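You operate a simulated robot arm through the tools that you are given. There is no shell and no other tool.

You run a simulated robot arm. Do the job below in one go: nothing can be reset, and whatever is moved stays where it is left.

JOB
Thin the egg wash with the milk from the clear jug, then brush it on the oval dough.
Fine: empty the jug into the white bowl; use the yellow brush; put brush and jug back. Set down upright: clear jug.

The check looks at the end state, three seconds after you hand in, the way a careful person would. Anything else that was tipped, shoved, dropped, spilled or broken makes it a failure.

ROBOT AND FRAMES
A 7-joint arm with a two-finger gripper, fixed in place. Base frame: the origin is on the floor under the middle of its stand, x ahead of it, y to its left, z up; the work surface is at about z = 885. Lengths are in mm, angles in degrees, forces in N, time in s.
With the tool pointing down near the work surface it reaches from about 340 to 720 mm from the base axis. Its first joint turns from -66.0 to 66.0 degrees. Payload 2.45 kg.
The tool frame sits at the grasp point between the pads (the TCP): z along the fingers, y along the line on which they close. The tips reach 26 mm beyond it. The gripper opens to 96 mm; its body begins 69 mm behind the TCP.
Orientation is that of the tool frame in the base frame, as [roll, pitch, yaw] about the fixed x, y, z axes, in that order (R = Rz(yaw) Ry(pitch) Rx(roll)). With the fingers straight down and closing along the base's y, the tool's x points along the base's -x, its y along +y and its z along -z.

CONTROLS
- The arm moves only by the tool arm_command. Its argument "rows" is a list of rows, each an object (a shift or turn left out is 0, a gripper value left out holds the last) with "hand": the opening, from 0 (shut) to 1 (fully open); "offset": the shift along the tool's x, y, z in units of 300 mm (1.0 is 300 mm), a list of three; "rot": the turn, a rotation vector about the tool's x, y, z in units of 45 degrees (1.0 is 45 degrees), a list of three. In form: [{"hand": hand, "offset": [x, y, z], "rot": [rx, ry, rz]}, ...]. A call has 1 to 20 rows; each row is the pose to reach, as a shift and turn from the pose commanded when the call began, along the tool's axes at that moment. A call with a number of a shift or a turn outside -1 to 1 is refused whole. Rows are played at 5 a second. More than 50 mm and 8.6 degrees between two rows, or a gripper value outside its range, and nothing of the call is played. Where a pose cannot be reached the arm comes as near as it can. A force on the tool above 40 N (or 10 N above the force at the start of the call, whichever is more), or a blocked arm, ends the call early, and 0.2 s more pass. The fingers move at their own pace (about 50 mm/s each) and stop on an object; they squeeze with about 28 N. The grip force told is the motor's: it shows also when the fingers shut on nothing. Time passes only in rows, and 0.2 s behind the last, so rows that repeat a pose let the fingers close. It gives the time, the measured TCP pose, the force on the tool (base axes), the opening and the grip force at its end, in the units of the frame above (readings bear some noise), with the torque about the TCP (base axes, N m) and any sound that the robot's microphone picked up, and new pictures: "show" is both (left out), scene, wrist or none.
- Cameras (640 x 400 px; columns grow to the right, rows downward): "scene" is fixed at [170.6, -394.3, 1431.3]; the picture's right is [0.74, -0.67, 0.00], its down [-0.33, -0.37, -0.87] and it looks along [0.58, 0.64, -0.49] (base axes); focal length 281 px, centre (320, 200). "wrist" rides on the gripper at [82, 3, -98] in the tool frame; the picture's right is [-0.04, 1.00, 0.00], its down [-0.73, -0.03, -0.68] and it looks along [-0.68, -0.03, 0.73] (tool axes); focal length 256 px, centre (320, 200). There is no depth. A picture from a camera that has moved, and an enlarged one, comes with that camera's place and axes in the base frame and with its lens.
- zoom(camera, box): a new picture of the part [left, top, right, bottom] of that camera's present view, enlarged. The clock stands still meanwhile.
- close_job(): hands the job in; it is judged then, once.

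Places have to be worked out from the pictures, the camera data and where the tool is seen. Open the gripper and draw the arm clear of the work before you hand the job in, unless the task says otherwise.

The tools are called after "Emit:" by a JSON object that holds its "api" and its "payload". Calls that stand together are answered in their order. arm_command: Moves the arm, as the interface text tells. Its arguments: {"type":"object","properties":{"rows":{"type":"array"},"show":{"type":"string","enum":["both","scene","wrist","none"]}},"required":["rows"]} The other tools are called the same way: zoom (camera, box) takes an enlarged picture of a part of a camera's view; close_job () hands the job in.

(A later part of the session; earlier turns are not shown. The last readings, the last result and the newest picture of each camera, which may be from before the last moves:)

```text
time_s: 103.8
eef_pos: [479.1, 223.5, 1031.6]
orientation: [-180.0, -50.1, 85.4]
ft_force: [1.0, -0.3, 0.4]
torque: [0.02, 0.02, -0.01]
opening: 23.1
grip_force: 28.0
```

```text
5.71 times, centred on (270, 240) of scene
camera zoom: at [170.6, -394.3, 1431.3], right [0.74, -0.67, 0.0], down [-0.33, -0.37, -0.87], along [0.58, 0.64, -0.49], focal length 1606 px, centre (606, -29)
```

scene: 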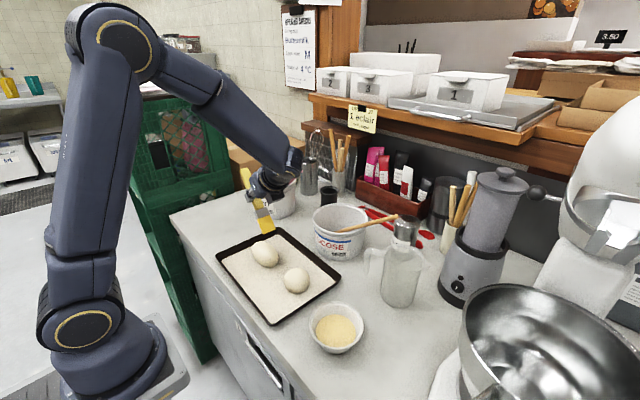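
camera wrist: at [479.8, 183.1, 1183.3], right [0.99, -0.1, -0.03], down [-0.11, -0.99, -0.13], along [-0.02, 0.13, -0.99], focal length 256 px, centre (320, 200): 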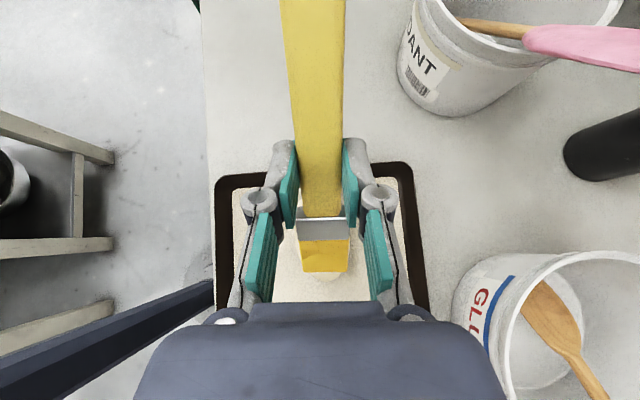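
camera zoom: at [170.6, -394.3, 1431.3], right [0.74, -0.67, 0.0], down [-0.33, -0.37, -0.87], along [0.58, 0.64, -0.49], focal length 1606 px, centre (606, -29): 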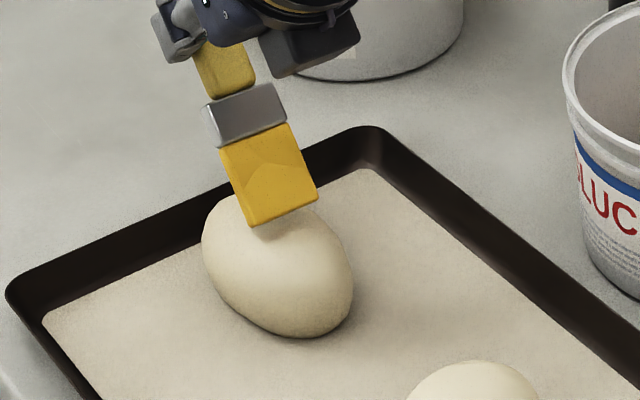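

The tip is about 6 mm right of the dough's centre line. I shift it over and lower in 1 mm steps to light contact.

Emit:
{"api": "arm_command", "payload": {"rows": [{"offset": [0, -0.02, 0]}, {"offset": [-0.0026, -0.02, 0.0021]}, {"offset": [-0.0051, -0.02, 0.0043]}, {"offset": [-0.0051, -0.02, 0.0043]}], "show": "none"}}

Emit:
{"api": "arm_command", "payload": {"rows": [{"offset": [-0.0026, 0, 0.0021]}, {"offset": [-0.0026, 0, 0.0021]}], "show": "none"}}

```text
time_s: 104.8
eef_pos: [471.2, 224.8, 1028.9]
orientation: [-179.9, -50.1, 85.4]
ft_force: [0.2, -0.9, 0.1]
torque: [-0.01, -0.01, 0.0]
opening: 22.9
grip_force: 28.0
```

```text
time_s: 105.4
eef_pos: [471.3, 224.8, 1030.2]
orientation: [-179.9, -50.1, 85.5]
ft_force: [0.3, 0.0, -0.6]
torque: [0.03, 0.0, -0.04]
opening: 23.1
grip_force: 28.2
```

Still no contact; the torque reading is the more sensitive sign. I lower another 1 mm at a time.

Emit:
{"api": "arm_command", "payload": {"rows": [{"offset": [-0.0026, 0, 0.0021]}, {"offset": [-0.0026, 0, 0.0021]}], "show": "none"}}

Emit:
{"api": "arm_command", "payload": {"rows": [{"offset": [-0.0026, 0, 0.0021]}, {"offset": [-0.0026, 0, 0.0021]}], "show": "none"}}

```text
time_s: 106.0
eef_pos: [472.6, 224.2, 1030.1]
orientation: [-179.9, -50.2, 85.3]
ft_force: [0.1, 0.1, 0.5]
torque: [-0.01, 0.01, 0.02]
opening: 23.0
grip_force: 28.3
```

```text
time_s: 106.6
eef_pos: [472.0, 225.3, 1027.5]
orientation: [179.9, -50.1, 85.4]
ft_force: [-1.5, -0.4, 4.7]
torque: [-0.21, 0.17, -0.02]
opening: 22.9
grip_force: 27.9
```

Contact at 4.7 N on the crown. Now a return stroke of 16 mm towards -y, eased up 0.3 mm.

Emit:
{"api": "arm_command", "payload": {"rows": [{"offset": [-0.0078, 0, -0.0109]}, {"offset": [-0.0163, 0, -0.0211]}, {"offset": [-0.0249, 0, -0.0313]}, {"offset": [-0.0334, 0, -0.0415]}], "show": "none"}}

Emit:
{"api": "zoom", "payload": {"camera": "scene", "box": [235, 205, 305, 275]}}

```text
time_s: 107.6
eef_pos: [469.8, 208.3, 1027.3]
orientation: [-179.9, -50.1, 85.5]
ft_force: [0.5, 2.4, 5.6]
torque: [-0.07, -0.05, 0.04]
opening: 22.8
grip_force: 28.3
```

```text
5.71 times, centred on (270, 240) of scene
camera zoom: at [170.6, -394.2, 1431.4], right [0.74, -0.67, 0.0], down [-0.33, -0.37, -0.87], along [0.58, 0.64, -0.49], focal length 1606 px, centre (606, -29)
```

zoom: 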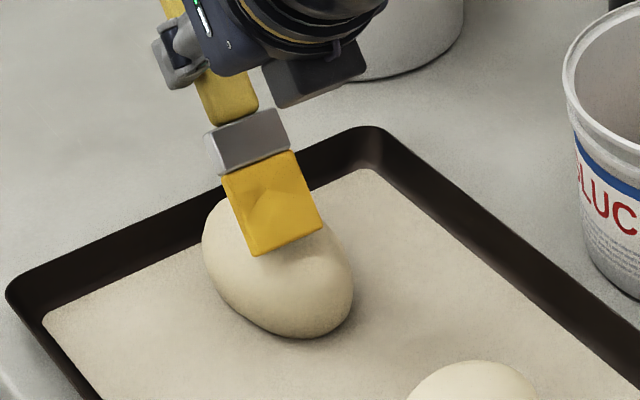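

The brush slid cleanly over the dough this time and the dough stayed put. I look closely for a coat.

Emit:
{"api": "zoom", "payload": {"camera": "scene", "box": [248, 228, 288, 268]}}

```text
10.00 times, centred on (268, 248) of scene
camera zoom: at [170.6, -394.2, 1431.4], right [0.74, -0.67, 0.0], down [-0.33, -0.37, -0.87], along [0.58, 0.64, -0.49], focal length 2810 px, centre (840, -280)
```

zoom: 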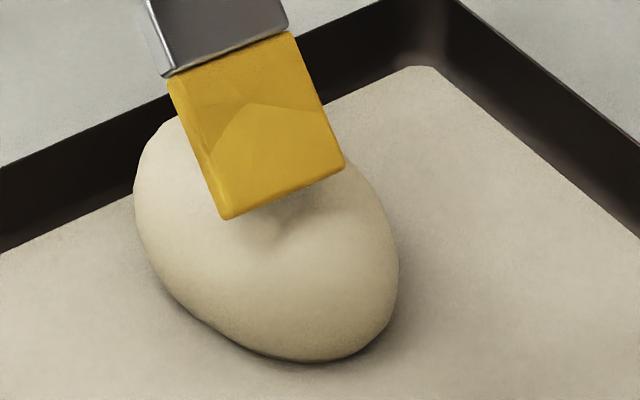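

Nothing visible yet. I continue the downhill stroke towards the dough's near end, following its curve.

Emit:
{"api": "arm_command", "payload": {"rows": [{"offset": [-0.0077, 0, -0.0066]}, {"offset": [-0.0156, 0, -0.013]}, {"offset": [-0.0241, 0, -0.019]}, {"offset": [-0.0331, 0, -0.0245]}], "show": "none"}}

Emit:
{"api": "zoom", "payload": {"camera": "scene", "box": [235, 205, 305, 275]}}

```text
time_s: 108.6
eef_pos: [470.3, 195.7, 1024.3]
orientation: [-179.9, -50.1, 85.5]
ft_force: [0.1, -0.7, -0.4]
torque: [0.01, 0.0, -0.02]
opening: 22.9
grip_force: 27.8
```

```text
5.71 times, centred on (270, 240) of scene
camera zoom: at [170.6, -394.3, 1431.3], right [0.74, -0.67, 0.0], down [-0.33, -0.37, -0.87], along [0.58, 0.64, -0.49], focal length 1606 px, centre (606, -29)
```

zoom: 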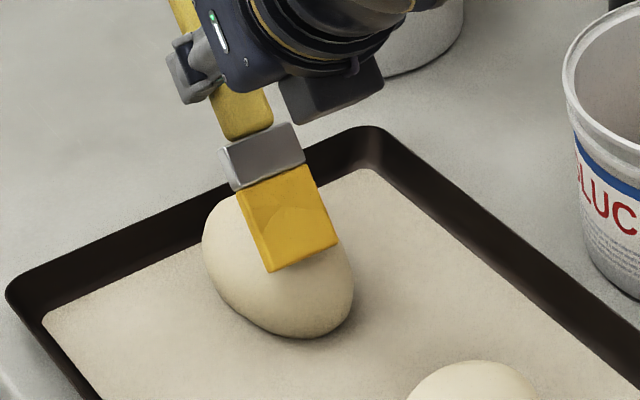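

Contact was lost as the surface falls away. I lower 1–2 mm to touch again and continue.

Emit:
{"api": "arm_command", "payload": {"rows": [{"offset": [-0.0026, 0, 0.0021]}, {"offset": [-0.0026, 0, 0.0021]}], "show": "none"}}

Emit:
{"api": "arm_command", "payload": {"rows": [{"offset": [-0.0026, 0, 0.0021]}, {"offset": [-0.0026, 0, 0.0021]}], "show": "none"}}

Emit:
{"api": "arm_command", "payload": {"rows": [{"offset": [-0.0026, 0, 0.0021]}, {"offset": [-0.0026, 0, 0.0021]}], "show": "none"}}

```text
time_s: 109.2
eef_pos: [469.1, 196.8, 1023.9]
orientation: [-179.9, -50.1, 85.3]
ft_force: [1.1, 0.3, -0.3]
torque: [-0.01, -0.01, 0.0]
opening: 23.1
grip_force: 28.4
```

```text
time_s: 109.8
eef_pos: [469.0, 197.4, 1023.0]
orientation: [-179.9, -50.0, 85.3]
ft_force: [0.7, 0.3, -0.4]
torque: [-0.02, -0.03, -0.01]
opening: 23.3
grip_force: 27.7
```

```text
time_s: 110.4
eef_pos: [468.1, 198.0, 1022.1]
orientation: [-179.9, -50.2, 85.3]
ft_force: [-0.3, 0.0, -0.5]
torque: [-0.03, 0.0, 0.02]
opening: 23.2
grip_force: 27.7
```

No contact yet at a height where I expected it, so I check the view to see whether the brush or dough has shifted.

Emit:
{"api": "zoom", "payload": {"camera": "scene", "box": [235, 205, 305, 275]}}

Emit:
{"api": "zoom", "payload": {"camera": "wrist", "box": [260, 200, 390, 310]}}

```text
5.71 times, centred on (270, 240) of scene
camera zoom: at [170.6, -394.3, 1431.3], right [0.74, -0.67, 0.0], down [-0.33, -0.37, -0.87], along [0.58, 0.64, -0.49], focal length 1606 px, centre (606, -29)
```

zoom: 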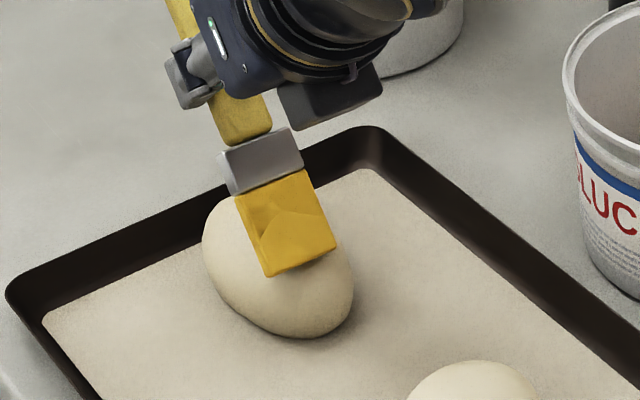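

```text
3.64 times, centred on (325, 255) of wrist
camera zoom: at [472.6, 173.0, 1146.6], right [0.99, -0.1, -0.03], down [-0.11, -0.99, -0.13], along [-0.02, 0.13, -0.99], focal length 931 px, centre (302, 0)
```

zoom: 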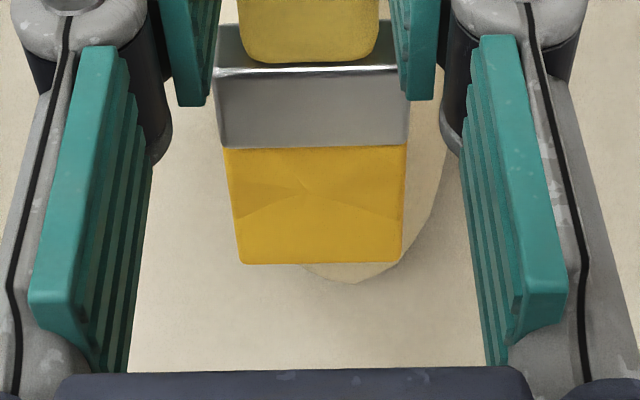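

From above, the brush sits about 5 mm left of the dough's ridge and the dough's front end is at y≈132. I shift 4 mm right and keep lowering in 1 mm steps until light contact.

Emit:
{"api": "arm_command", "payload": {"rows": [{"offset": [-0.0, 0.013, 0.0]}, {"offset": [-0.0026, 0.013, 0.0021]}, {"offset": [-0.0026, 0.013, 0.0021]}], "show": "none"}}

Emit:
{"api": "arm_command", "payload": {"rows": [{"offset": [-0.0026, 0, 0.0021]}, {"offset": [-0.0026, 0, 0.0021]}], "show": "none"}}

```text
time_s: 111.2
eef_pos: [472.3, 197.2, 1020.6]
orientation: [-180.0, -50.1, 85.4]
ft_force: [0.6, -0.1, -0.8]
torque: [0.02, -0.01, -0.02]
opening: 23.1
grip_force: 28.0
```

```text
time_s: 111.8
eef_pos: [474.0, 196.4, 1021.2]
orientation: [180.0, -50.0, 85.4]
ft_force: [0.4, -0.9, 3.9]
torque: [-0.3, -0.02, 0.04]
opening: 23.1
grip_force: 28.1
```

Contact again at 3.9 N. I stroke downhill 9 mm to the near end, following the slope.

Emit:
{"api": "arm_command", "payload": {"rows": [{"offset": [-0.0046, 0, -0.0026]}, {"offset": [-0.0092, 0, -0.0053]}, {"offset": [-0.0141, 0, -0.0078]}, {"offset": [-0.019, 0, -0.0102]}, {"offset": [-0.0242, 0, -0.0124]}, {"offset": [-0.0295, 0, -0.0145]}], "show": "none"}}

Emit:
{"api": "zoom", "payload": {"camera": "scene", "box": [235, 205, 305, 275]}}

```text
time_s: 113.2
eef_pos: [473.1, 187.1, 1014.9]
orientation: [-179.9, -50.1, 85.4]
ft_force: [-0.1, -0.5, -0.1]
torque: [-0.08, 0.01, 0.01]
opening: 22.8
grip_force: 27.7
```

```text
5.71 times, centred on (270, 240) of scene
camera zoom: at [170.6, -394.3, 1431.3], right [0.74, -0.67, 0.0], down [-0.33, -0.37, -0.87], along [0.58, 0.64, -0.49], focal length 1606 px, centre (606, -29)
```

zoom: 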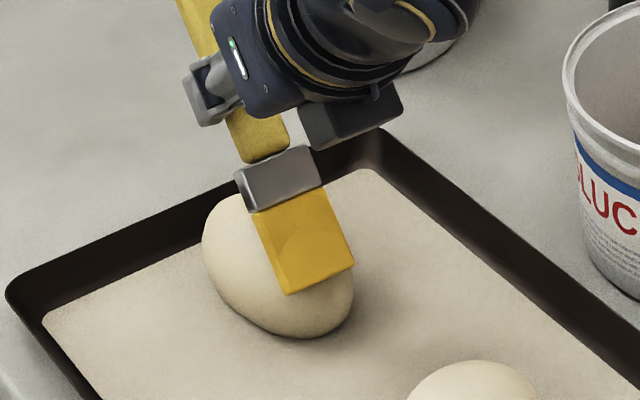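

The dough stays put with downhill strokes. Next I lift, return to the crown and stroke down the far half (+y).

Emit:
{"api": "arm_command", "payload": {"rows": [{"offset": [0.0384, 0, -0.032]}, {"offset": [0.096, 0, -0.015]}, {"offset": [0.1247, 0, 0.0348]}, {"offset": [0.1228, 0, 0.0689]}, {"offset": [0.119, 0, 0.0722]}, {"offset": [0.119, 0, 0.0722]}], "show": "none"}}

Emit:
{"api": "arm_command", "payload": {"rows": [{"offset": [-0.0026, 0, 0.0021]}, {"offset": [-0.0026, 0, 0.0021]}], "show": "none"}}

```text
time_s: 114.6
eef_pos: [474.8, 226.5, 1029.1]
orientation: [-179.9, -50.1, 85.4]
ft_force: [-0.2, 0.4, -0.9]
torque: [0.02, -0.02, -0.02]
opening: 22.9
grip_force: 27.9
```

```text
time_s: 115.2
eef_pos: [475.5, 226.0, 1028.7]
orientation: [-179.9, -50.1, 85.4]
ft_force: [-0.6, 0.1, -0.4]
torque: [-0.03, 0.01, 0.01]
opening: 23.1
grip_force: 28.0
```

About to touch. I begin the far-half stroke from just at contact, moving faster (about 25 mm/s) and following the curve down.

Emit:
{"api": "arm_command", "payload": {"rows": [{"offset": [-0.0026, 0, 0.0021]}, {"offset": [0.0074, 0, 0.0156]}, {"offset": [0.017, 0, 0.0292]}, {"offset": [0.0259, 0, 0.0435]}], "show": "none"}}

Emit:
{"api": "zoom", "payload": {"camera": "scene", "box": [235, 205, 305, 275]}}

```text
time_s: 116.2
eef_pos: [477.0, 240.5, 1025.5]
orientation: [180.0, -50.0, 85.5]
ft_force: [-0.1, -3.5, 7.2]
torque: [-0.61, 0.21, 0.12]
opening: 23.4
grip_force: 27.6
```

```text
5.71 times, centred on (270, 240) of scene
camera zoom: at [170.5, -394.4, 1431.3], right [0.74, -0.67, 0.0], down [-0.33, -0.37, -0.87], along [0.58, 0.64, -0.49], focal length 1606 px, centre (606, -29)
```

zoom: 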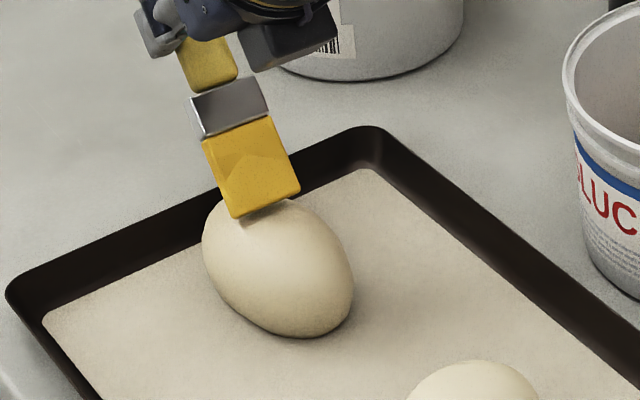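

A good 7 N sliding contact, and the dough did not move. I zoom to look at its surface.

Emit:
{"api": "zoom", "payload": {"camera": "scene", "box": [240, 225, 290, 275]}}

Emit:
{"api": "zoom", "payload": {"camera": "wrist", "box": [250, 200, 400, 310]}}

```text
8.00 times, centred on (265, 250) of scene
camera zoom: at [170.5, -394.4, 1431.3], right [0.74, -0.67, 0.0], down [-0.33, -0.37, -0.87], along [0.58, 0.64, -0.49], focal length 2248 px, centre (760, -200)
```

zoom: 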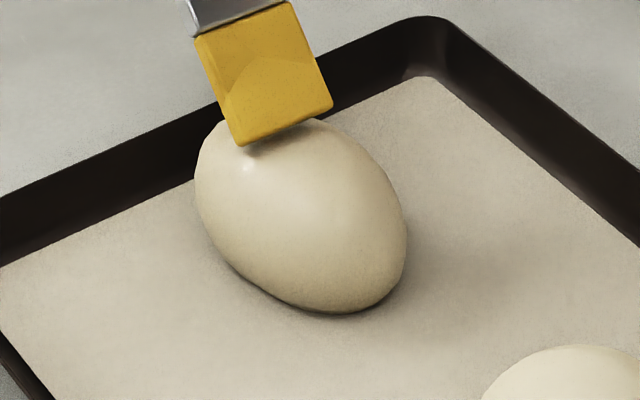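

```text
3.64 times, centred on (325, 255) of wrist
camera zoom: at [480.4, 217.2, 1151.1], right [0.99, -0.11, -0.03], down [-0.11, -0.99, -0.13], along [-0.02, 0.13, -0.99], focal length 931 px, centre (302, 0)
```

zoom: 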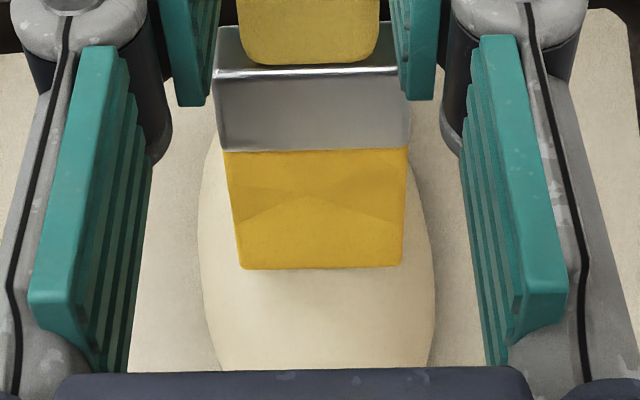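

A bright sheen has appeared on the oval dough: it looks glossier and darker than the round one, so the wash is going on. I finish this stroke to the far end.

Emit:
{"api": "arm_command", "payload": {"rows": [{"offset": [0.0094, 0, 0.0138]}, {"offset": [0.0168, 0, 0.0294]}, {"offset": [0.0231, 0, 0.0458]}, {"offset": [0.0282, 0, 0.0633]}], "show": "none"}}

Emit:
{"api": "zoom", "payload": {"camera": "scene", "box": [230, 200, 310, 280]}}

```text
time_s: 117.2
eef_pos: [478.0, 262.4, 1020.8]
orientation: [-179.7, -50.1, 85.4]
ft_force: [0.4, 0.5, -0.8]
torque: [0.01, -0.03, 0.02]
opening: 23.1
grip_force: 28.5
```

```text
5.00 times, centred on (270, 240) of scene
camera zoom: at [170.6, -394.3, 1431.3], right [0.74, -0.67, 0.0], down [-0.33, -0.37, -0.87], along [0.58, 0.64, -0.49], focal length 1405 px, centre (570, 0)
```

zoom: 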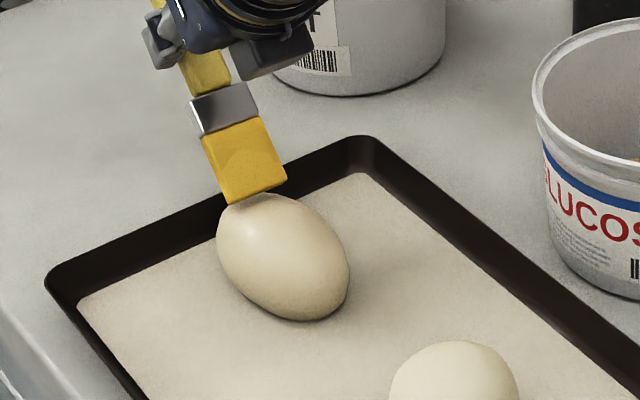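

The dough shows a light tan gloss now. I go back to the crown (lifting over) for another stroke down the near half.

Emit:
{"api": "arm_command", "payload": {"rows": [{"offset": [0.0384, 0, -0.032]}, {"offset": [0.019, -0.007, -0.081]}, {"offset": [-0.0356, -0.013, -0.1049]}, {"offset": [-0.0445, -0.013, -0.0974]}, {"offset": [-0.0445, -0.013, -0.0974]}], "show": "none"}}

Emit:
{"api": "arm_command", "payload": {"rows": [{"offset": [-0.0036, 0, 0.003]}, {"offset": [-0.0046, 0, 0.0038]}, {"offset": [-0.0046, 0, 0.0038]}], "show": "none"}}

```text
time_s: 118.4
eef_pos: [471.9, 231.0, 1029.6]
orientation: [-179.9, -50.1, 85.4]
ft_force: [0.4, 0.3, 0.2]
torque: [-0.01, -0.02, -0.02]
opening: 23.1
grip_force: 27.9
```

```text
time_s: 119.2
eef_pos: [470.8, 232.0, 1026.7]
orientation: [-179.9, -50.1, 85.4]
ft_force: [0.0, -0.2, -0.3]
torque: [0.02, 0.05, 0.01]
opening: 23.3
grip_force: 27.7
```

Just shy of contact. I stroke from here towards -y over the crown, 0.9 mm lower.

Emit:
{"api": "arm_command", "payload": {"rows": [{"offset": [-0.0023, 0, 0.0019]}, {"offset": [-0.013, 0, -0.0109]}, {"offset": [-0.0239, 0, -0.0234]}, {"offset": [-0.0354, 0, -0.0356]}], "show": "none"}}

Emit:
{"api": "zoom", "payload": {"camera": "scene", "box": [230, 200, 310, 280]}}

```text
time_s: 120.2
eef_pos: [470.5, 217.1, 1025.5]
orientation: [-179.9, -50.1, 85.5]
ft_force: [-0.4, 1.1, -0.8]
torque: [0.02, 0.02, 0.0]
opening: 23.2
grip_force: 27.8
```

```text
5.00 times, centred on (270, 240) of scene
camera zoom: at [170.6, -394.3, 1431.3], right [0.74, -0.67, 0.0], down [-0.33, -0.37, -0.87], along [0.58, 0.64, -0.49], focal length 1405 px, centre (570, 0)
```

zoom: 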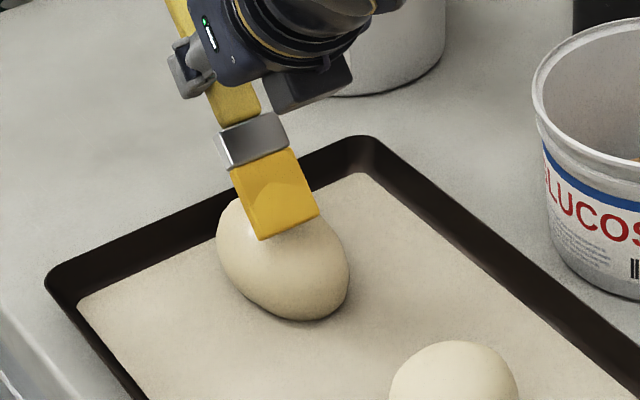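

The brush has rotated slightly in the fingers (tip about 3 mm higher), so contact comes later. I lower in 1 mm steps until it touches.

Emit:
{"api": "arm_command", "payload": {"rows": [{"offset": [-0.0026, 0, 0.0021]}, {"offset": [-0.0051, 0, 0.0043]}, {"offset": [-0.0051, 0, 0.0043]}], "show": "none"}}

Emit:
{"api": "arm_command", "payload": {"rows": [{"offset": [-0.0026, 0, 0.0021]}, {"offset": [-0.0026, 0, 0.0021]}], "show": "none"}}

```text
time_s: 121.0
eef_pos: [471.4, 216.1, 1024.1]
orientation: [-179.9, -50.1, 85.4]
ft_force: [-0.3, 0.9, -0.9]
torque: [0.0, 0.0, -0.02]
opening: 22.9
grip_force: 27.6
```

```text
time_s: 121.6
eef_pos: [471.6, 217.6, 1022.2]
orientation: [-179.8, -50.1, 85.3]
ft_force: [-0.7, 0.1, -1.4]
torque: [0.0, -0.02, 0.02]
opening: 23.2
grip_force: 27.7
```

Still free. I lower further, 1 mm at a time.

Emit:
{"api": "arm_command", "payload": {"rows": [{"offset": [-0.0026, 0, 0.0021]}, {"offset": [-0.0026, 0, 0.0021]}], "show": "none"}}

Emit:
{"api": "arm_command", "payload": {"rows": [{"offset": [-0.0026, 0, 0.0021]}, {"offset": [-0.0026, 0, 0.0021]}], "show": "none"}}

Emit:
{"api": "zoom", "payload": {"camera": "scene", "box": [230, 200, 310, 280]}}

```text
time_s: 122.2
eef_pos: [471.6, 215.8, 1022.0]
orientation: [-179.9, -50.1, 85.4]
ft_force: [0.4, 0.3, -0.1]
torque: [-0.02, -0.01, 0.02]
opening: 22.8
grip_force: 28.0
```

```text
time_s: 122.8
eef_pos: [469.6, 216.3, 1022.2]
orientation: [179.9, -50.1, 85.5]
ft_force: [0.6, -0.2, 6.9]
torque: [-0.41, -0.09, 0.0]
opening: 23.3
grip_force: 27.8
```

```text
5.00 times, centred on (270, 240) of scene
camera zoom: at [170.5, -394.3, 1431.3], right [0.74, -0.67, 0.0], down [-0.33, -0.37, -0.87], along [0.58, 0.64, -0.49], focal length 1405 px, centre (570, 0)
```

zoom: 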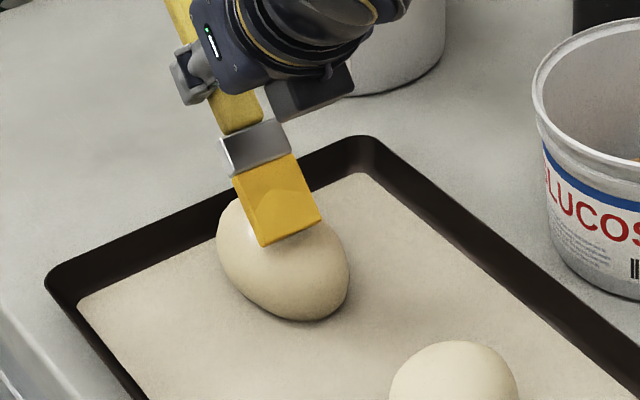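

Contact at 6.9 N. I ease slightly and stroke down the near half to its end.

Emit:
{"api": "arm_command", "payload": {"rows": [{"offset": [-0.0113, 0, -0.0122]}, {"offset": [-0.0244, 0, -0.023]}, {"offset": [-0.0382, 0, -0.0332]}], "show": "none"}}

Emit:
{"api": "zoom", "payload": {"camera": "scene", "box": [230, 200, 310, 280]}}

```text
time_s: 123.6
eef_pos: [469.7, 200.2, 1017.5]
orientation: [-179.9, -50.0, 85.3]
ft_force: [-0.6, -0.1, -0.1]
torque: [0.0, 0.01, 0.01]
opening: 23.3
grip_force: 28.0
```

```text
5.00 times, centred on (270, 240) of scene
camera zoom: at [170.6, -394.3, 1431.3], right [0.74, -0.67, 0.0], down [-0.33, -0.37, -0.87], along [0.58, 0.64, -0.49], focal length 1405 px, centre (570, 0)
```

zoom: 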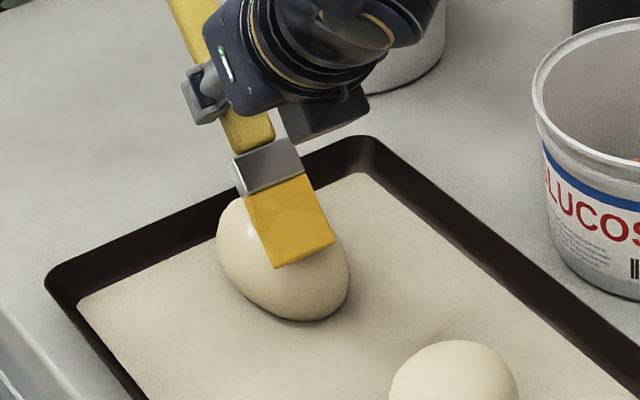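

Contact ended early as the brush yields a little in the fingers under force; I'll keep the force lower. I lift to inspect the dough's coat.

Emit:
{"api": "arm_command", "payload": {"rows": [{"offset": [0.03, 0, -0.025]}, {"offset": [0.08, 0, -0.05]}, {"offset": [0.14, 0, -0.06]}, {"offset": [0.2, 0, -0.06]}, {"offset": [0.2, 0, -0.06]}], "show": "both"}}

Emit:
{"api": "zoom", "payload": {"camera": "scene", "box": [240, 220, 320, 300]}}

Emit:
{"api": "zoom", "payload": {"camera": "scene", "box": [210, 150, 330, 250]}}

```text
time_s: 124.8
eef_pos: [471.5, 227.6, 1076.3]
orientation: [-180.0, -50.1, 85.3]
ft_force: [0.0, 0.0, -0.7]
torque: [0.0, 0.02, 0.02]
opening: 22.9
grip_force: 27.9
camera wrist: at [474.6, 202.6, 1201.6], right [0.99, -0.1, -0.03], down [-0.11, -0.99, -0.13], along [-0.02, 0.13, -0.99], focal length 256 px, centre (320, 200)
```

scene: 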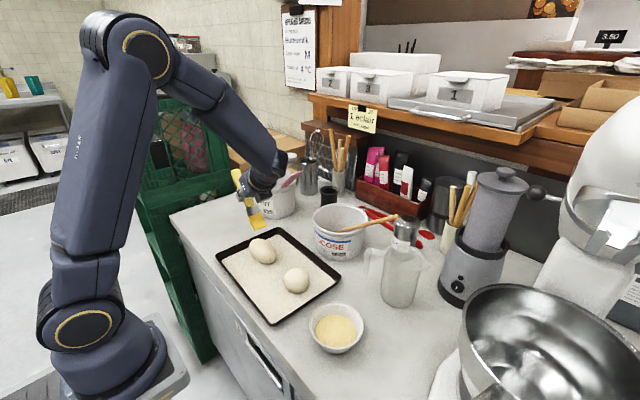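
wrist: 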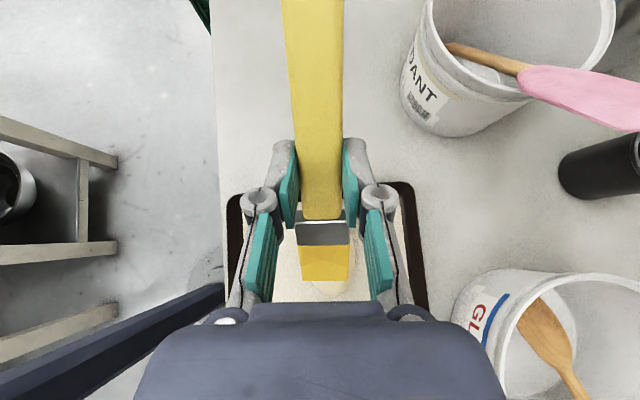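

```text
5.00 times, centred on (280, 260) of scene
camera zoom: at [170.6, -394.3, 1431.3], right [0.74, -0.67, 0.0], down [-0.33, -0.37, -0.87], along [0.58, 0.64, -0.49], focal length 1405 px, centre (520, -100)
```

zoom: 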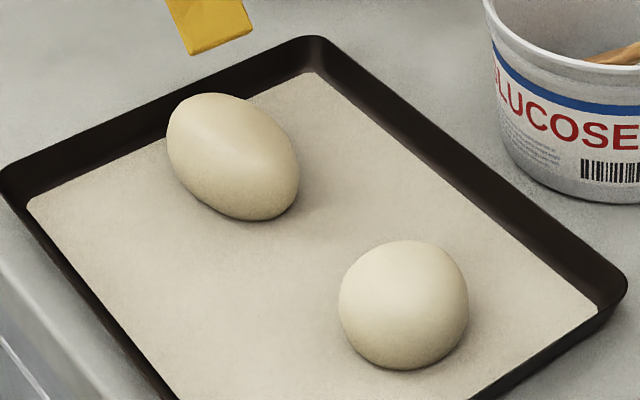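

```text
4.00 times, centred on (270, 200) of scene
camera zoom: at [170.6, -394.3, 1431.3], right [0.74, -0.67, 0.0], down [-0.33, -0.37, -0.87], along [0.58, 0.64, -0.49], focal length 1124 px, centre (520, 200)
```

zoom: 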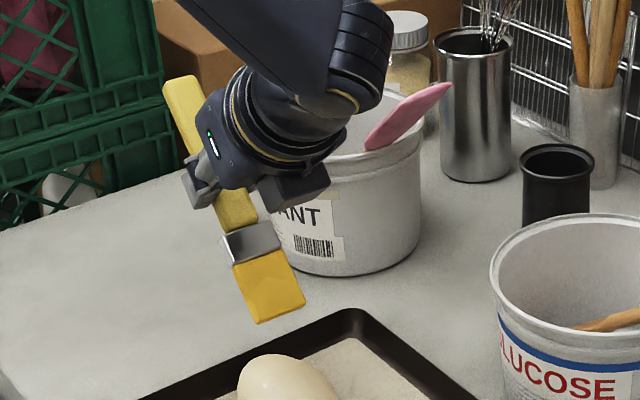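

The bristles look paler (wash given off) and the oval has a sheen. I compare the two doughs close up to judge the coverage.

Emit:
{"api": "zoom", "payload": {"camera": "scene", "box": [245, 232, 315, 296]}}

Emit:
{"api": "zoom", "payload": {"camera": "scene", "box": [245, 232, 282, 268]}}

```text
6.25 times, centred on (280, 264) of scene
camera zoom: at [170.6, -394.3, 1431.3], right [0.74, -0.67, 0.0], down [-0.33, -0.37, -0.87], along [0.58, 0.64, -0.49], focal length 1756 px, centre (570, -200)
```

zoom: 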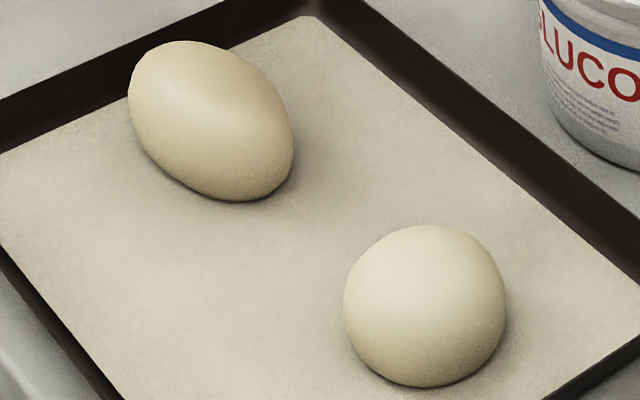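

```text
11.11 times, centred on (264, 250) of scene
camera zoom: at [170.6, -394.3, 1431.3], right [0.74, -0.67, 0.0], down [-0.33, -0.37, -0.87], along [0.58, 0.64, -0.49], focal length 3122 px, centre (948, -356)
```

zoom: 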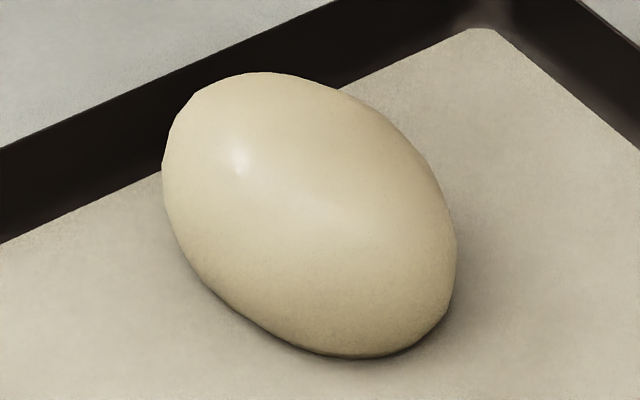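

The oval is yellower with a specular highlight, while the round one stays matte, so the wash is transferring. The brush has turned about 7° in my fingers, so I allow for that and make more light strokes; first back down over the crown.

Emit:
{"api": "arm_command", "payload": {"rows": [{"offset": [-0.03, 0, 0.033]}, {"offset": [-0.065, 0, 0.068]}, {"offset": [-0.1, 0, 0.104]}, {"offset": [-0.1252, 0, 0.1307]}, {"offset": [-0.1252, 0, 0.1307]}], "show": "none"}}

Emit:
{"api": "arm_command", "payload": {"rows": [{"offset": [-0.0026, 0, 0.0021]}, {"offset": [-0.0051, 0, 0.0043]}, {"offset": [-0.0077, 0, 0.0064]}, {"offset": [-0.0077, 0, 0.0064]}], "show": "none"}}

Emit:
{"api": "zoom", "payload": {"camera": "scene", "box": [230, 200, 310, 280]}}

```text
time_s: 126.0
eef_pos: [472.5, 230.7, 1022.3]
orientation: [-179.8, -50.1, 85.4]
ft_force: [-0.1, -0.9, 0.0]
torque: [-0.01, -0.02, 0.0]
opening: 23.1
grip_force: 28.1
```

```text
time_s: 127.0
eef_pos: [473.2, 233.7, 1020.4]
orientation: [-179.9, -50.2, 85.5]
ft_force: [-0.9, 1.7, 10.3]
torque: [-0.36, 0.28, -0.09]
opening: 23.0
grip_force: 28.0
```

```text
5.00 times, centred on (270, 240) of scene
camera zoom: at [170.5, -394.3, 1431.4], right [0.74, -0.67, 0.0], down [-0.33, -0.37, -0.87], along [0.58, 0.64, -0.49], focal length 1405 px, centre (570, 0)
```

zoom: 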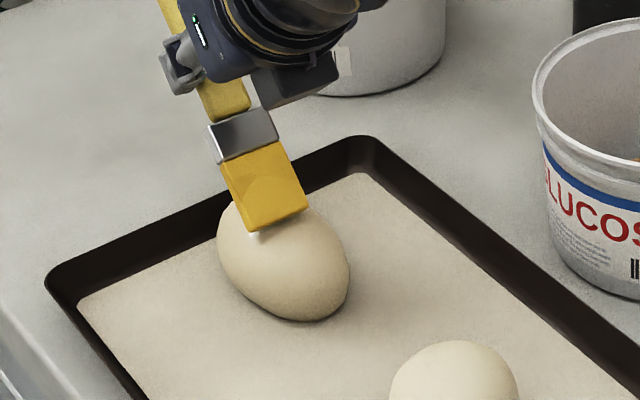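

Contact at 10 N is more than wanted. I ease off 0.9 mm and stroke towards the far end.

Emit:
{"api": "arm_command", "payload": {"rows": [{"offset": [0.0023, 0, -0.0019]}, {"offset": [0.0125, 0, 0.0113]}, {"offset": [0.0219, 0, 0.0251]}, {"offset": [0.0305, 0, 0.0396]}, {"offset": [0.0384, 0, 0.0548]}], "show": "none"}}

Emit:
{"api": "zoom", "payload": {"camera": "scene", "box": [230, 200, 310, 280]}}

```text
time_s: 128.2
eef_pos: [473.5, 250.1, 1017.3]
orientation: [179.9, -50.2, 85.3]
ft_force: [0.2, -2.5, 6.8]
torque: [-0.63, -0.24, 0.0]
opening: 23.0
grip_force: 28.2
```

```text
5.00 times, centred on (270, 240) of scene
camera zoom: at [170.5, -394.4, 1431.3], right [0.74, -0.67, 0.0], down [-0.33, -0.37, -0.87], along [0.58, 0.64, -0.49], focal length 1405 px, centre (570, 0)
```

zoom: 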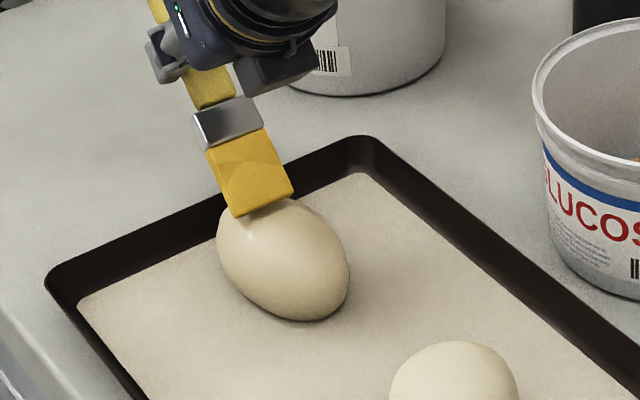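

The sheen grows and the dough hasn't moved. I now brush back towards -y over the crown with light contact; if it carries the dough at all, that is back towards its original place.

Emit:
{"api": "arm_command", "payload": {"rows": [{"offset": [-0.0074, 0, -0.0156]}, {"offset": [-0.016, 0, -0.0301]}, {"offset": [-0.0254, 0, -0.0439]}, {"offset": [-0.0356, 0, -0.0571]}], "show": "none"}}

Emit:
{"api": "zoom", "payload": {"camera": "scene", "box": [230, 200, 310, 280]}}

```text
time_s: 129.2
eef_pos: [472.5, 231.3, 1020.5]
orientation: [-179.9, -50.1, 85.4]
ft_force: [0.1, 0.2, -0.1]
torque: [0.01, -0.01, 0.0]
opening: 23.2
grip_force: 28.1
```

```text
5.00 times, centred on (270, 240) of scene
camera zoom: at [170.6, -394.3, 1431.3], right [0.74, -0.67, 0.0], down [-0.33, -0.37, -0.87], along [0.58, 0.64, -0.49], focal length 1405 px, centre (570, 0)
```

zoom: 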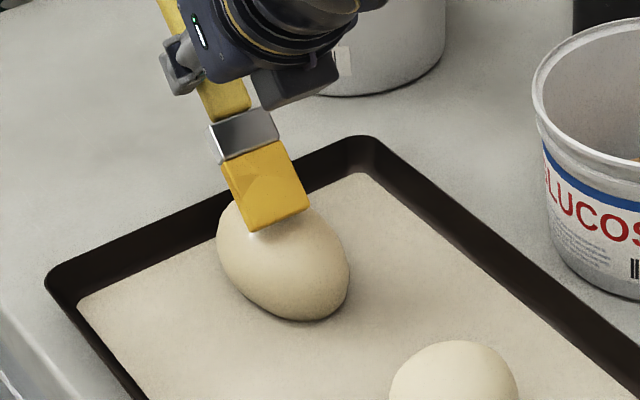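

No contact on the way back. I lower 1 mm and continue towards -y, following the near slope.

Emit:
{"api": "arm_command", "payload": {"rows": [{"offset": [-0.0026, 0, 0.0021]}, {"offset": [-0.0132, 0, -0.0106]}, {"offset": [-0.0252, 0, -0.0224]}], "show": "none"}}

Emit:
{"api": "arm_command", "payload": {"rows": [{"offset": [-0.0013, 0, 0.0011]}, {"offset": [-0.0026, 0, 0.0021]}, {"offset": [-0.0026, 0, 0.0021]}], "show": "none"}}

```text
time_s: 130.0
eef_pos: [472.0, 221.4, 1018.5]
orientation: [179.9, -50.1, 85.5]
ft_force: [0.3, -0.5, -0.3]
torque: [-0.04, 0.0, 0.02]
opening: 23.1
grip_force: 27.7
```

```text
time_s: 130.8
eef_pos: [472.9, 221.2, 1016.9]
orientation: [-180.0, -50.1, 85.5]
ft_force: [-0.1, 0.3, 8.3]
torque: [-0.45, -0.16, -0.03]
opening: 22.9
grip_force: 28.1
```

Contact at 8 N. I ease 0.5 mm and stroke down the near half.

Emit:
{"api": "arm_command", "payload": {"rows": [{"offset": [0.0013, 0, -0.0011]}, {"offset": [-0.0113, 0, -0.0122]}, {"offset": [-0.0247, 0, -0.0228]}], "show": "none"}}

Emit:
{"api": "arm_command", "payload": {"rows": [{"offset": [-0.0067, 0, -0.0049]}, {"offset": [-0.0142, 0, -0.0098]}, {"offset": [-0.0298, 0, -0.0185]}], "show": "none"}}

Emit:
{"api": "zoom", "payload": {"camera": "scene", "box": [230, 200, 310, 280]}}

```text
time_s: 131.6
eef_pos: [470.5, 210.4, 1015.9]
orientation: [-179.8, -50.1, 85.3]
ft_force: [-0.4, 0.7, -0.4]
torque: [-0.01, 0.0, 0.0]
opening: 23.3
grip_force: 28.4
```

```text
time_s: 132.4
eef_pos: [469.4, 202.5, 1012.3]
orientation: [-179.9, -50.1, 85.4]
ft_force: [-0.2, 0.5, 0.5]
torque: [-0.01, -0.03, -0.02]
opening: 22.8
grip_force: 28.1
```

```text
5.00 times, centred on (270, 240) of scene
camera zoom: at [170.6, -394.3, 1431.3], right [0.74, -0.67, 0.0], down [-0.33, -0.37, -0.87], along [0.58, 0.64, -0.49], focal length 1405 px, centre (570, 0)
```

zoom: 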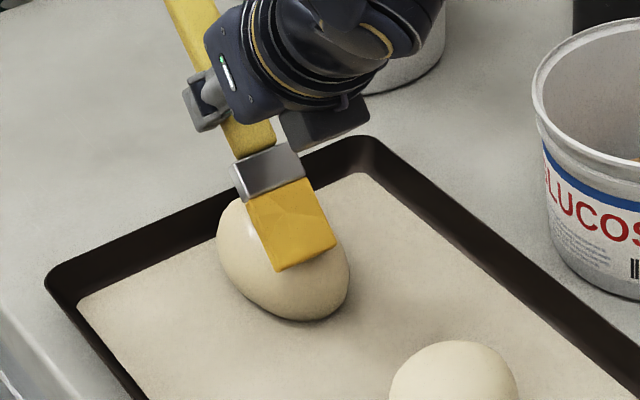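

Contact keeps fading because the handle yields when pressed; strokes towards -y load it least. I'll do one long stroke towards -y over the full length, starting from the far end.

Emit:
{"api": "arm_command", "payload": {"rows": [{"offset": [0.0384, 0, -0.032]}, {"offset": [0.0939, 0, 0.0084]}, {"offset": [0.1315, 0, 0.0638]}, {"offset": [0.1452, 0, 0.1218]}, {"offset": [0.1311, 0, 0.1336]}, {"offset": [0.1311, 0, 0.1336]}], "show": "none"}}

Emit:
{"api": "arm_command", "payload": {"rows": [{"offset": [-0.0026, 0, 0.0021]}, {"offset": [-0.0051, 0, 0.0043]}, {"offset": [-0.0051, 0, 0.0043]}], "show": "none"}}

Emit:
{"api": "zoom", "payload": {"camera": "scene", "box": [230, 200, 310, 280]}}

```text
time_s: 133.8
eef_pos: [475.5, 257.7, 1018.0]
orientation: [-179.9, -50.1, 85.5]
ft_force: [-0.9, 0.8, 2.6]
torque: [-0.2, 0.06, -0.05]
opening: 23.2
grip_force: 28.5
```

```text
time_s: 134.6
eef_pos: [474.5, 256.9, 1015.4]
orientation: [180.0, -50.2, 85.5]
ft_force: [0.3, 1.5, 9.9]
torque: [-0.51, 0.09, -0.01]
opening: 23.1
grip_force: 27.9
```

```text
5.00 times, centred on (270, 240) of scene
camera zoom: at [170.5, -394.3, 1431.3], right [0.74, -0.67, 0.0], down [-0.33, -0.37, -0.87], along [0.58, 0.64, -0.49], focal length 1405 px, centre (570, 0)
```

zoom: 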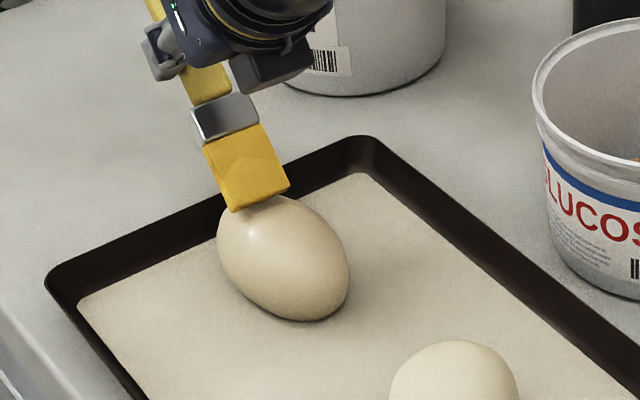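

In contact at 9.9 N near the far end. I ease off 0.8 mm and draw towards -y up over the crown.

Emit:
{"api": "arm_command", "payload": {"rows": [{"offset": [0.002, 0, -0.0017]}, {"offset": [-0.0061, 0, -0.0166]}, {"offset": [-0.0147, 0, -0.0311]}], "show": "none"}}

Emit:
{"api": "zoom", "payload": {"camera": "scene", "box": [230, 200, 310, 280]}}

```text
time_s: 135.4
eef_pos: [473.3, 247.3, 1018.6]
orientation: [-179.8, -50.0, 85.3]
ft_force: [-0.1, -0.2, -1.0]
torque: [-0.03, -0.03, 0.0]
opening: 23.3
grip_force: 27.8
```

```text
5.00 times, centred on (270, 240) of scene
camera zoom: at [170.6, -394.3, 1431.3], right [0.74, -0.67, 0.0], down [-0.33, -0.37, -0.87], along [0.58, 0.64, -0.49], focal length 1405 px, centre (570, 0)
```

zoom: 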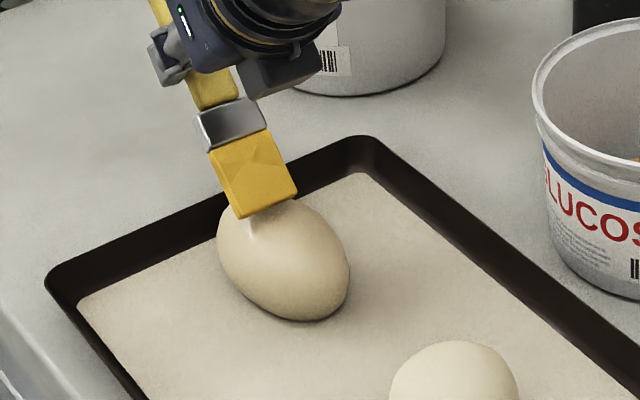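

Contact lost again. I lower 1 mm and keep going over the crown.

Emit:
{"api": "arm_command", "payload": {"rows": [{"offset": [-0.0026, 0, 0.0021]}, {"offset": [-0.0126, 0, -0.0115]}, {"offset": [-0.0223, 0, -0.025]}], "show": "none"}}

Emit:
{"api": "arm_command", "payload": {"rows": [{"offset": [-0.0026, 0, 0.0021]}, {"offset": [-0.0125, 0, -0.0112]}, {"offset": [-0.0234, 0, -0.0238]}], "show": "none"}}

```text
time_s: 136.2
eef_pos: [473.1, 236.5, 1018.1]
orientation: [-179.9, -50.1, 85.3]
ft_force: [0.6, -0.4, -0.3]
torque: [0.0, 0.0, 0.0]
opening: 23.1
grip_force: 27.9
```

```text
time_s: 137.0
eef_pos: [472.7, 227.5, 1015.6]
orientation: [179.9, -50.1, 85.5]
ft_force: [0.0, 0.4, 0.0]
torque: [0.01, 0.01, 0.04]
opening: 23.1
grip_force: 27.6
```

The handle has yielded a bit more. I'll steepen the tool so the brush is about 60° (far less torque on the grip), and re-load it with wash. First I lift and tilt, then check the tip position.

Emit:
{"api": "arm_command", "payload": {"rows": [{"offset": [0.05, 0, -0.042], "rot": [0, 0.06, 0]}, {"offset": [0.11, 0, -0.092], "rot": [0, 0.16, 0]}, {"offset": [0.16, 0, -0.134], "rot": [0, 0.28, 0]}, {"offset": [0.179, 0, -0.15], "rot": [0, 0.4, 0]}, {"offset": [0.179, 0, -0.15], "rot": [0, 0.4, 0]}], "show": "both"}}

Emit:
{"api": "zoom", "payload": {"camera": "scene", "box": [200, 150, 320, 270]}}

Emit:
{"api": "zoom", "payload": {"camera": "scene", "box": [245, 232, 315, 296]}}

```text
time_s: 138.2
eef_pos: [472.3, 227.6, 1086.9]
orientation: [180.0, -68.3, 85.3]
ft_force: [-0.4, 0.3, -0.5]
torque: [-0.03, -0.02, -0.01]
opening: 23.0
grip_force: 27.9
camera wrist: at [471.7, 166.6, 1198.7], right [0.99, -0.09, -0.04], down [-0.1, -0.9, -0.43], along [0.01, 0.43, -0.9], focal length 256 px, centre (320, 200)
```

scene: 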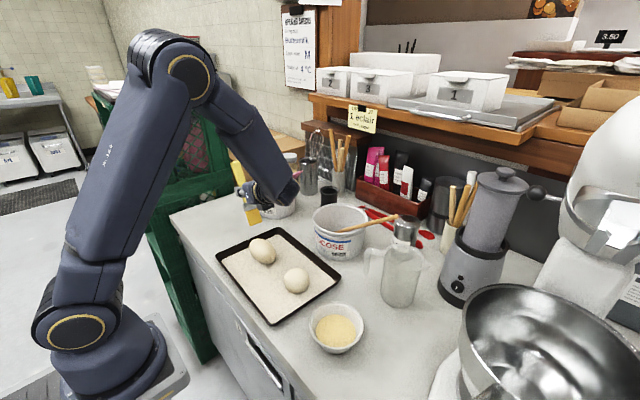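
wrist: 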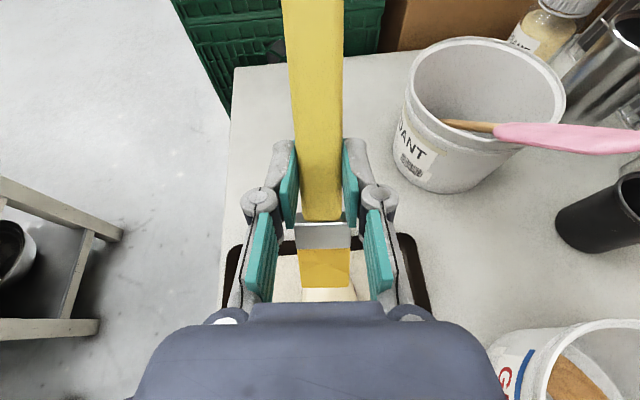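

```text
3.33 times, centred on (260, 210) of scene
camera zoom: at [170.6, -394.3, 1431.3], right [0.74, -0.67, 0.0], down [-0.33, -0.37, -0.87], along [0.58, 0.64, -0.49], focal length 937 px, centre (520, 167)
```

zoom: 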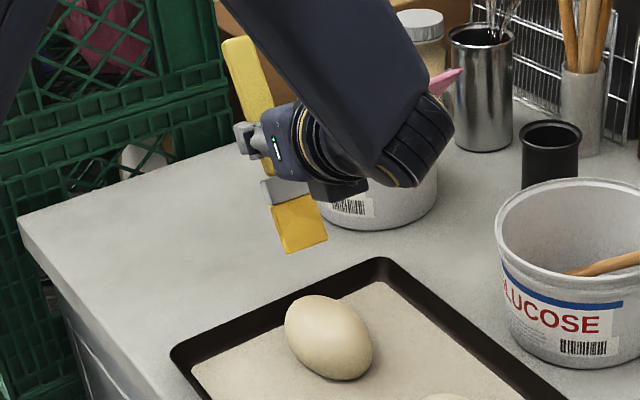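

```text
6.25 times, centred on (280, 264) of scene
camera zoom: at [170.6, -394.3, 1431.3], right [0.74, -0.67, 0.0], down [-0.33, -0.37, -0.87], along [0.58, 0.64, -0.49], focal length 1756 px, centre (570, -200)
```

zoom: 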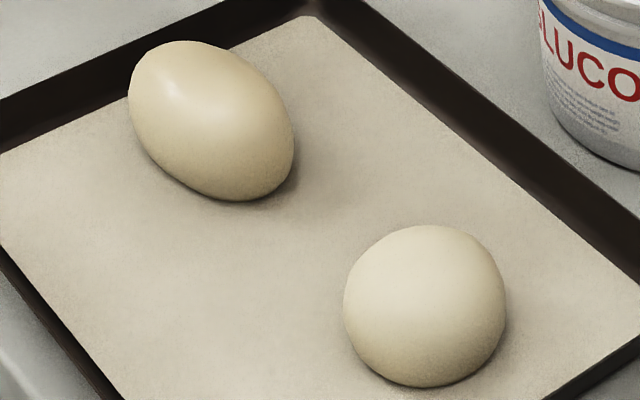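

The oval is clearly yellower and glossier than the round dough, and the brush is now at about 57°. I take it back to the bowl by the same clear route for a second load.

Emit:
{"api": "arm_command", "payload": {"rows": [{"offset": [-0.03, -0.021, -0.075]}, {"offset": [-0.08, -0.057, -0.2]}, {"offset": [-0.13, -0.093, -0.327]}, {"offset": [-0.18, -0.128, -0.453]}, {"offset": [-0.22, -0.157, -0.553]}, {"offset": [-0.24, -0.171, -0.6035]}], "show": "none"}}

Emit:
{"api": "arm_command", "payload": {"rows": [{"offset": [-0.02, 0.02, -0.05]}, {"offset": [-0.06, 0.06, -0.15]}, {"offset": [-0.1, 0.1, -0.25]}, {"offset": [-0.14, 0.14, -0.35]}, {"offset": [-0.165, 0.165, -0.413]}, {"offset": [-0.178, 0.177, -0.446]}, {"offset": [-0.178, 0.177, -0.446]}], "show": "both"}}

Emit:
{"api": "zoom", "payload": {"camera": "scene", "box": [260, 200, 420, 360]}}

```text
time_s: 139.6
eef_pos: [403.8, 37.8, 1088.3]
orientation: [-179.9, -68.0, 85.3]
ft_force: [-1.3, -0.8, 0.0]
torque: [-0.02, 0.02, -0.02]
opening: 22.6
grip_force: 28.0
```

```text
time_s: 141.2
eef_pos: [445.4, -111.2, 1086.2]
orientation: [-179.9, -68.0, 85.4]
ft_force: [0.2, 0.2, -0.2]
torque: [0.01, 0.01, 0.0]
opening: 23.3
grip_force: 27.9
camera wrist: at [445.8, -172.4, 1197.8], right [0.99, -0.09, -0.04], down [-0.1, -0.9, -0.43], along [0.01, 0.43, -0.9], focal length 256 px, centre (320, 200)
```

scene: 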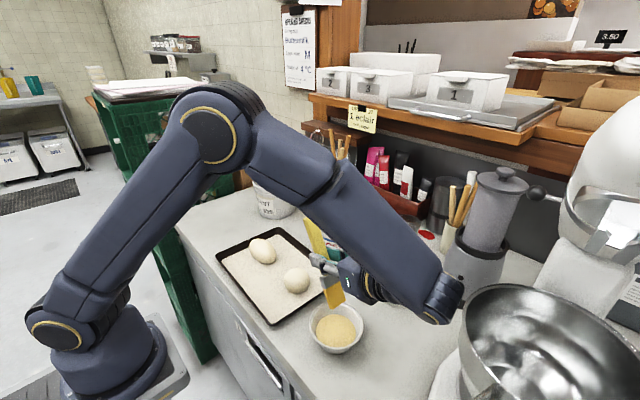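
wrist: 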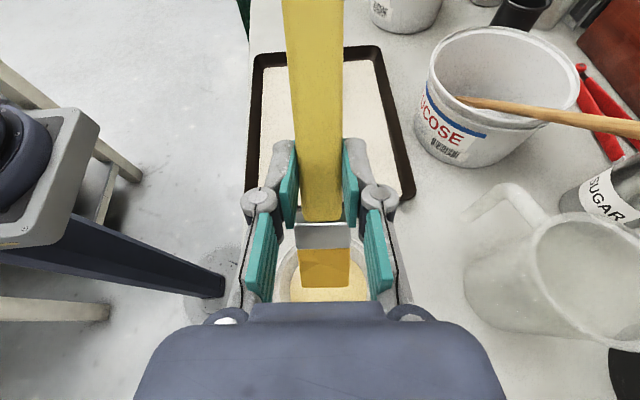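

```text
2.50 times, centred on (340, 280) of scene
camera zoom: at [170.6, -394.3, 1431.3], right [0.74, -0.67, 0.0], down [-0.33, -0.37, -0.87], along [0.58, 0.64, -0.49], focal length 702 px, centre (270, 0)
```

zoom: 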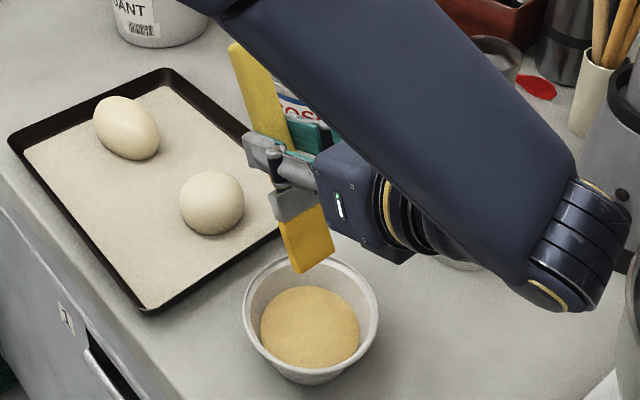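

The tip hangs over the bowl centre again. I lower it vertically about 88 mm into the wash.

Emit:
{"api": "arm_command", "payload": {"rows": [{"offset": [-0.04, 0, 0.016]}, {"offset": [-0.09, 0, 0.036]}, {"offset": [-0.14, 0, 0.057]}, {"offset": [-0.18, 0, 0.073]}, {"offset": [-0.21, 0, 0.085]}, {"offset": [-0.235, 0, 0.095]}, {"offset": [-0.255, 0, 0.103]}, {"offset": [-0.27, 0, 0.109]}, {"offset": [-0.27, 0, 0.109]}], "show": "wrist"}}

Emit:
{"api": "zoom", "payload": {"camera": "scene", "box": [280, 220, 400, 370]}}

```text
time_s: 143.2
eef_pos: [446.6, -111.7, 1001.4]
orientation: [-179.9, -68.1, 85.5]
ft_force: [-0.2, -0.2, 0.2]
torque: [0.02, -0.02, 0.01]
opening: 23.0
grip_force: 28.2
camera wrist: at [446.2, -172.9, 1112.3], right [0.99, -0.09, -0.04], down [-0.1, -0.9, -0.43], along [0.01, 0.43, -0.9], focal length 256 px, centre (320, 200)
```

wrist: 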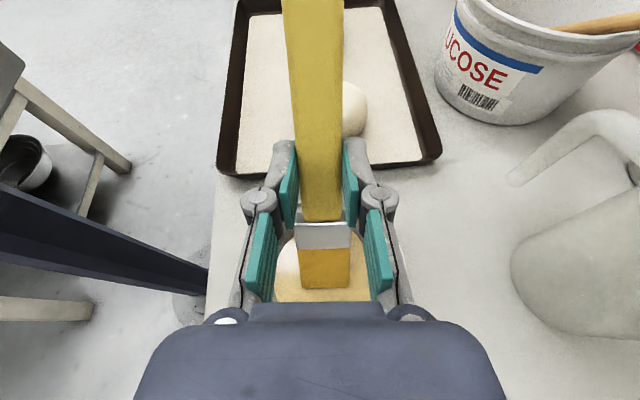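

```text
2.67 times, centred on (340, 295) of scene
camera zoom: at [170.6, -394.3, 1431.3], right [0.74, -0.67, 0.0], down [-0.33, -0.37, -0.87], along [0.58, 0.64, -0.49], focal length 749 px, centre (267, -53)
```

zoom: 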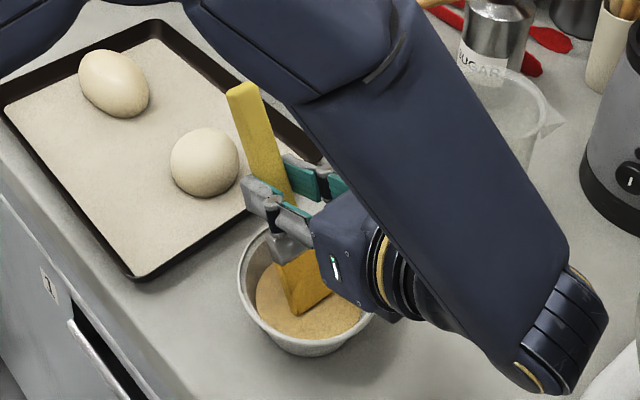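

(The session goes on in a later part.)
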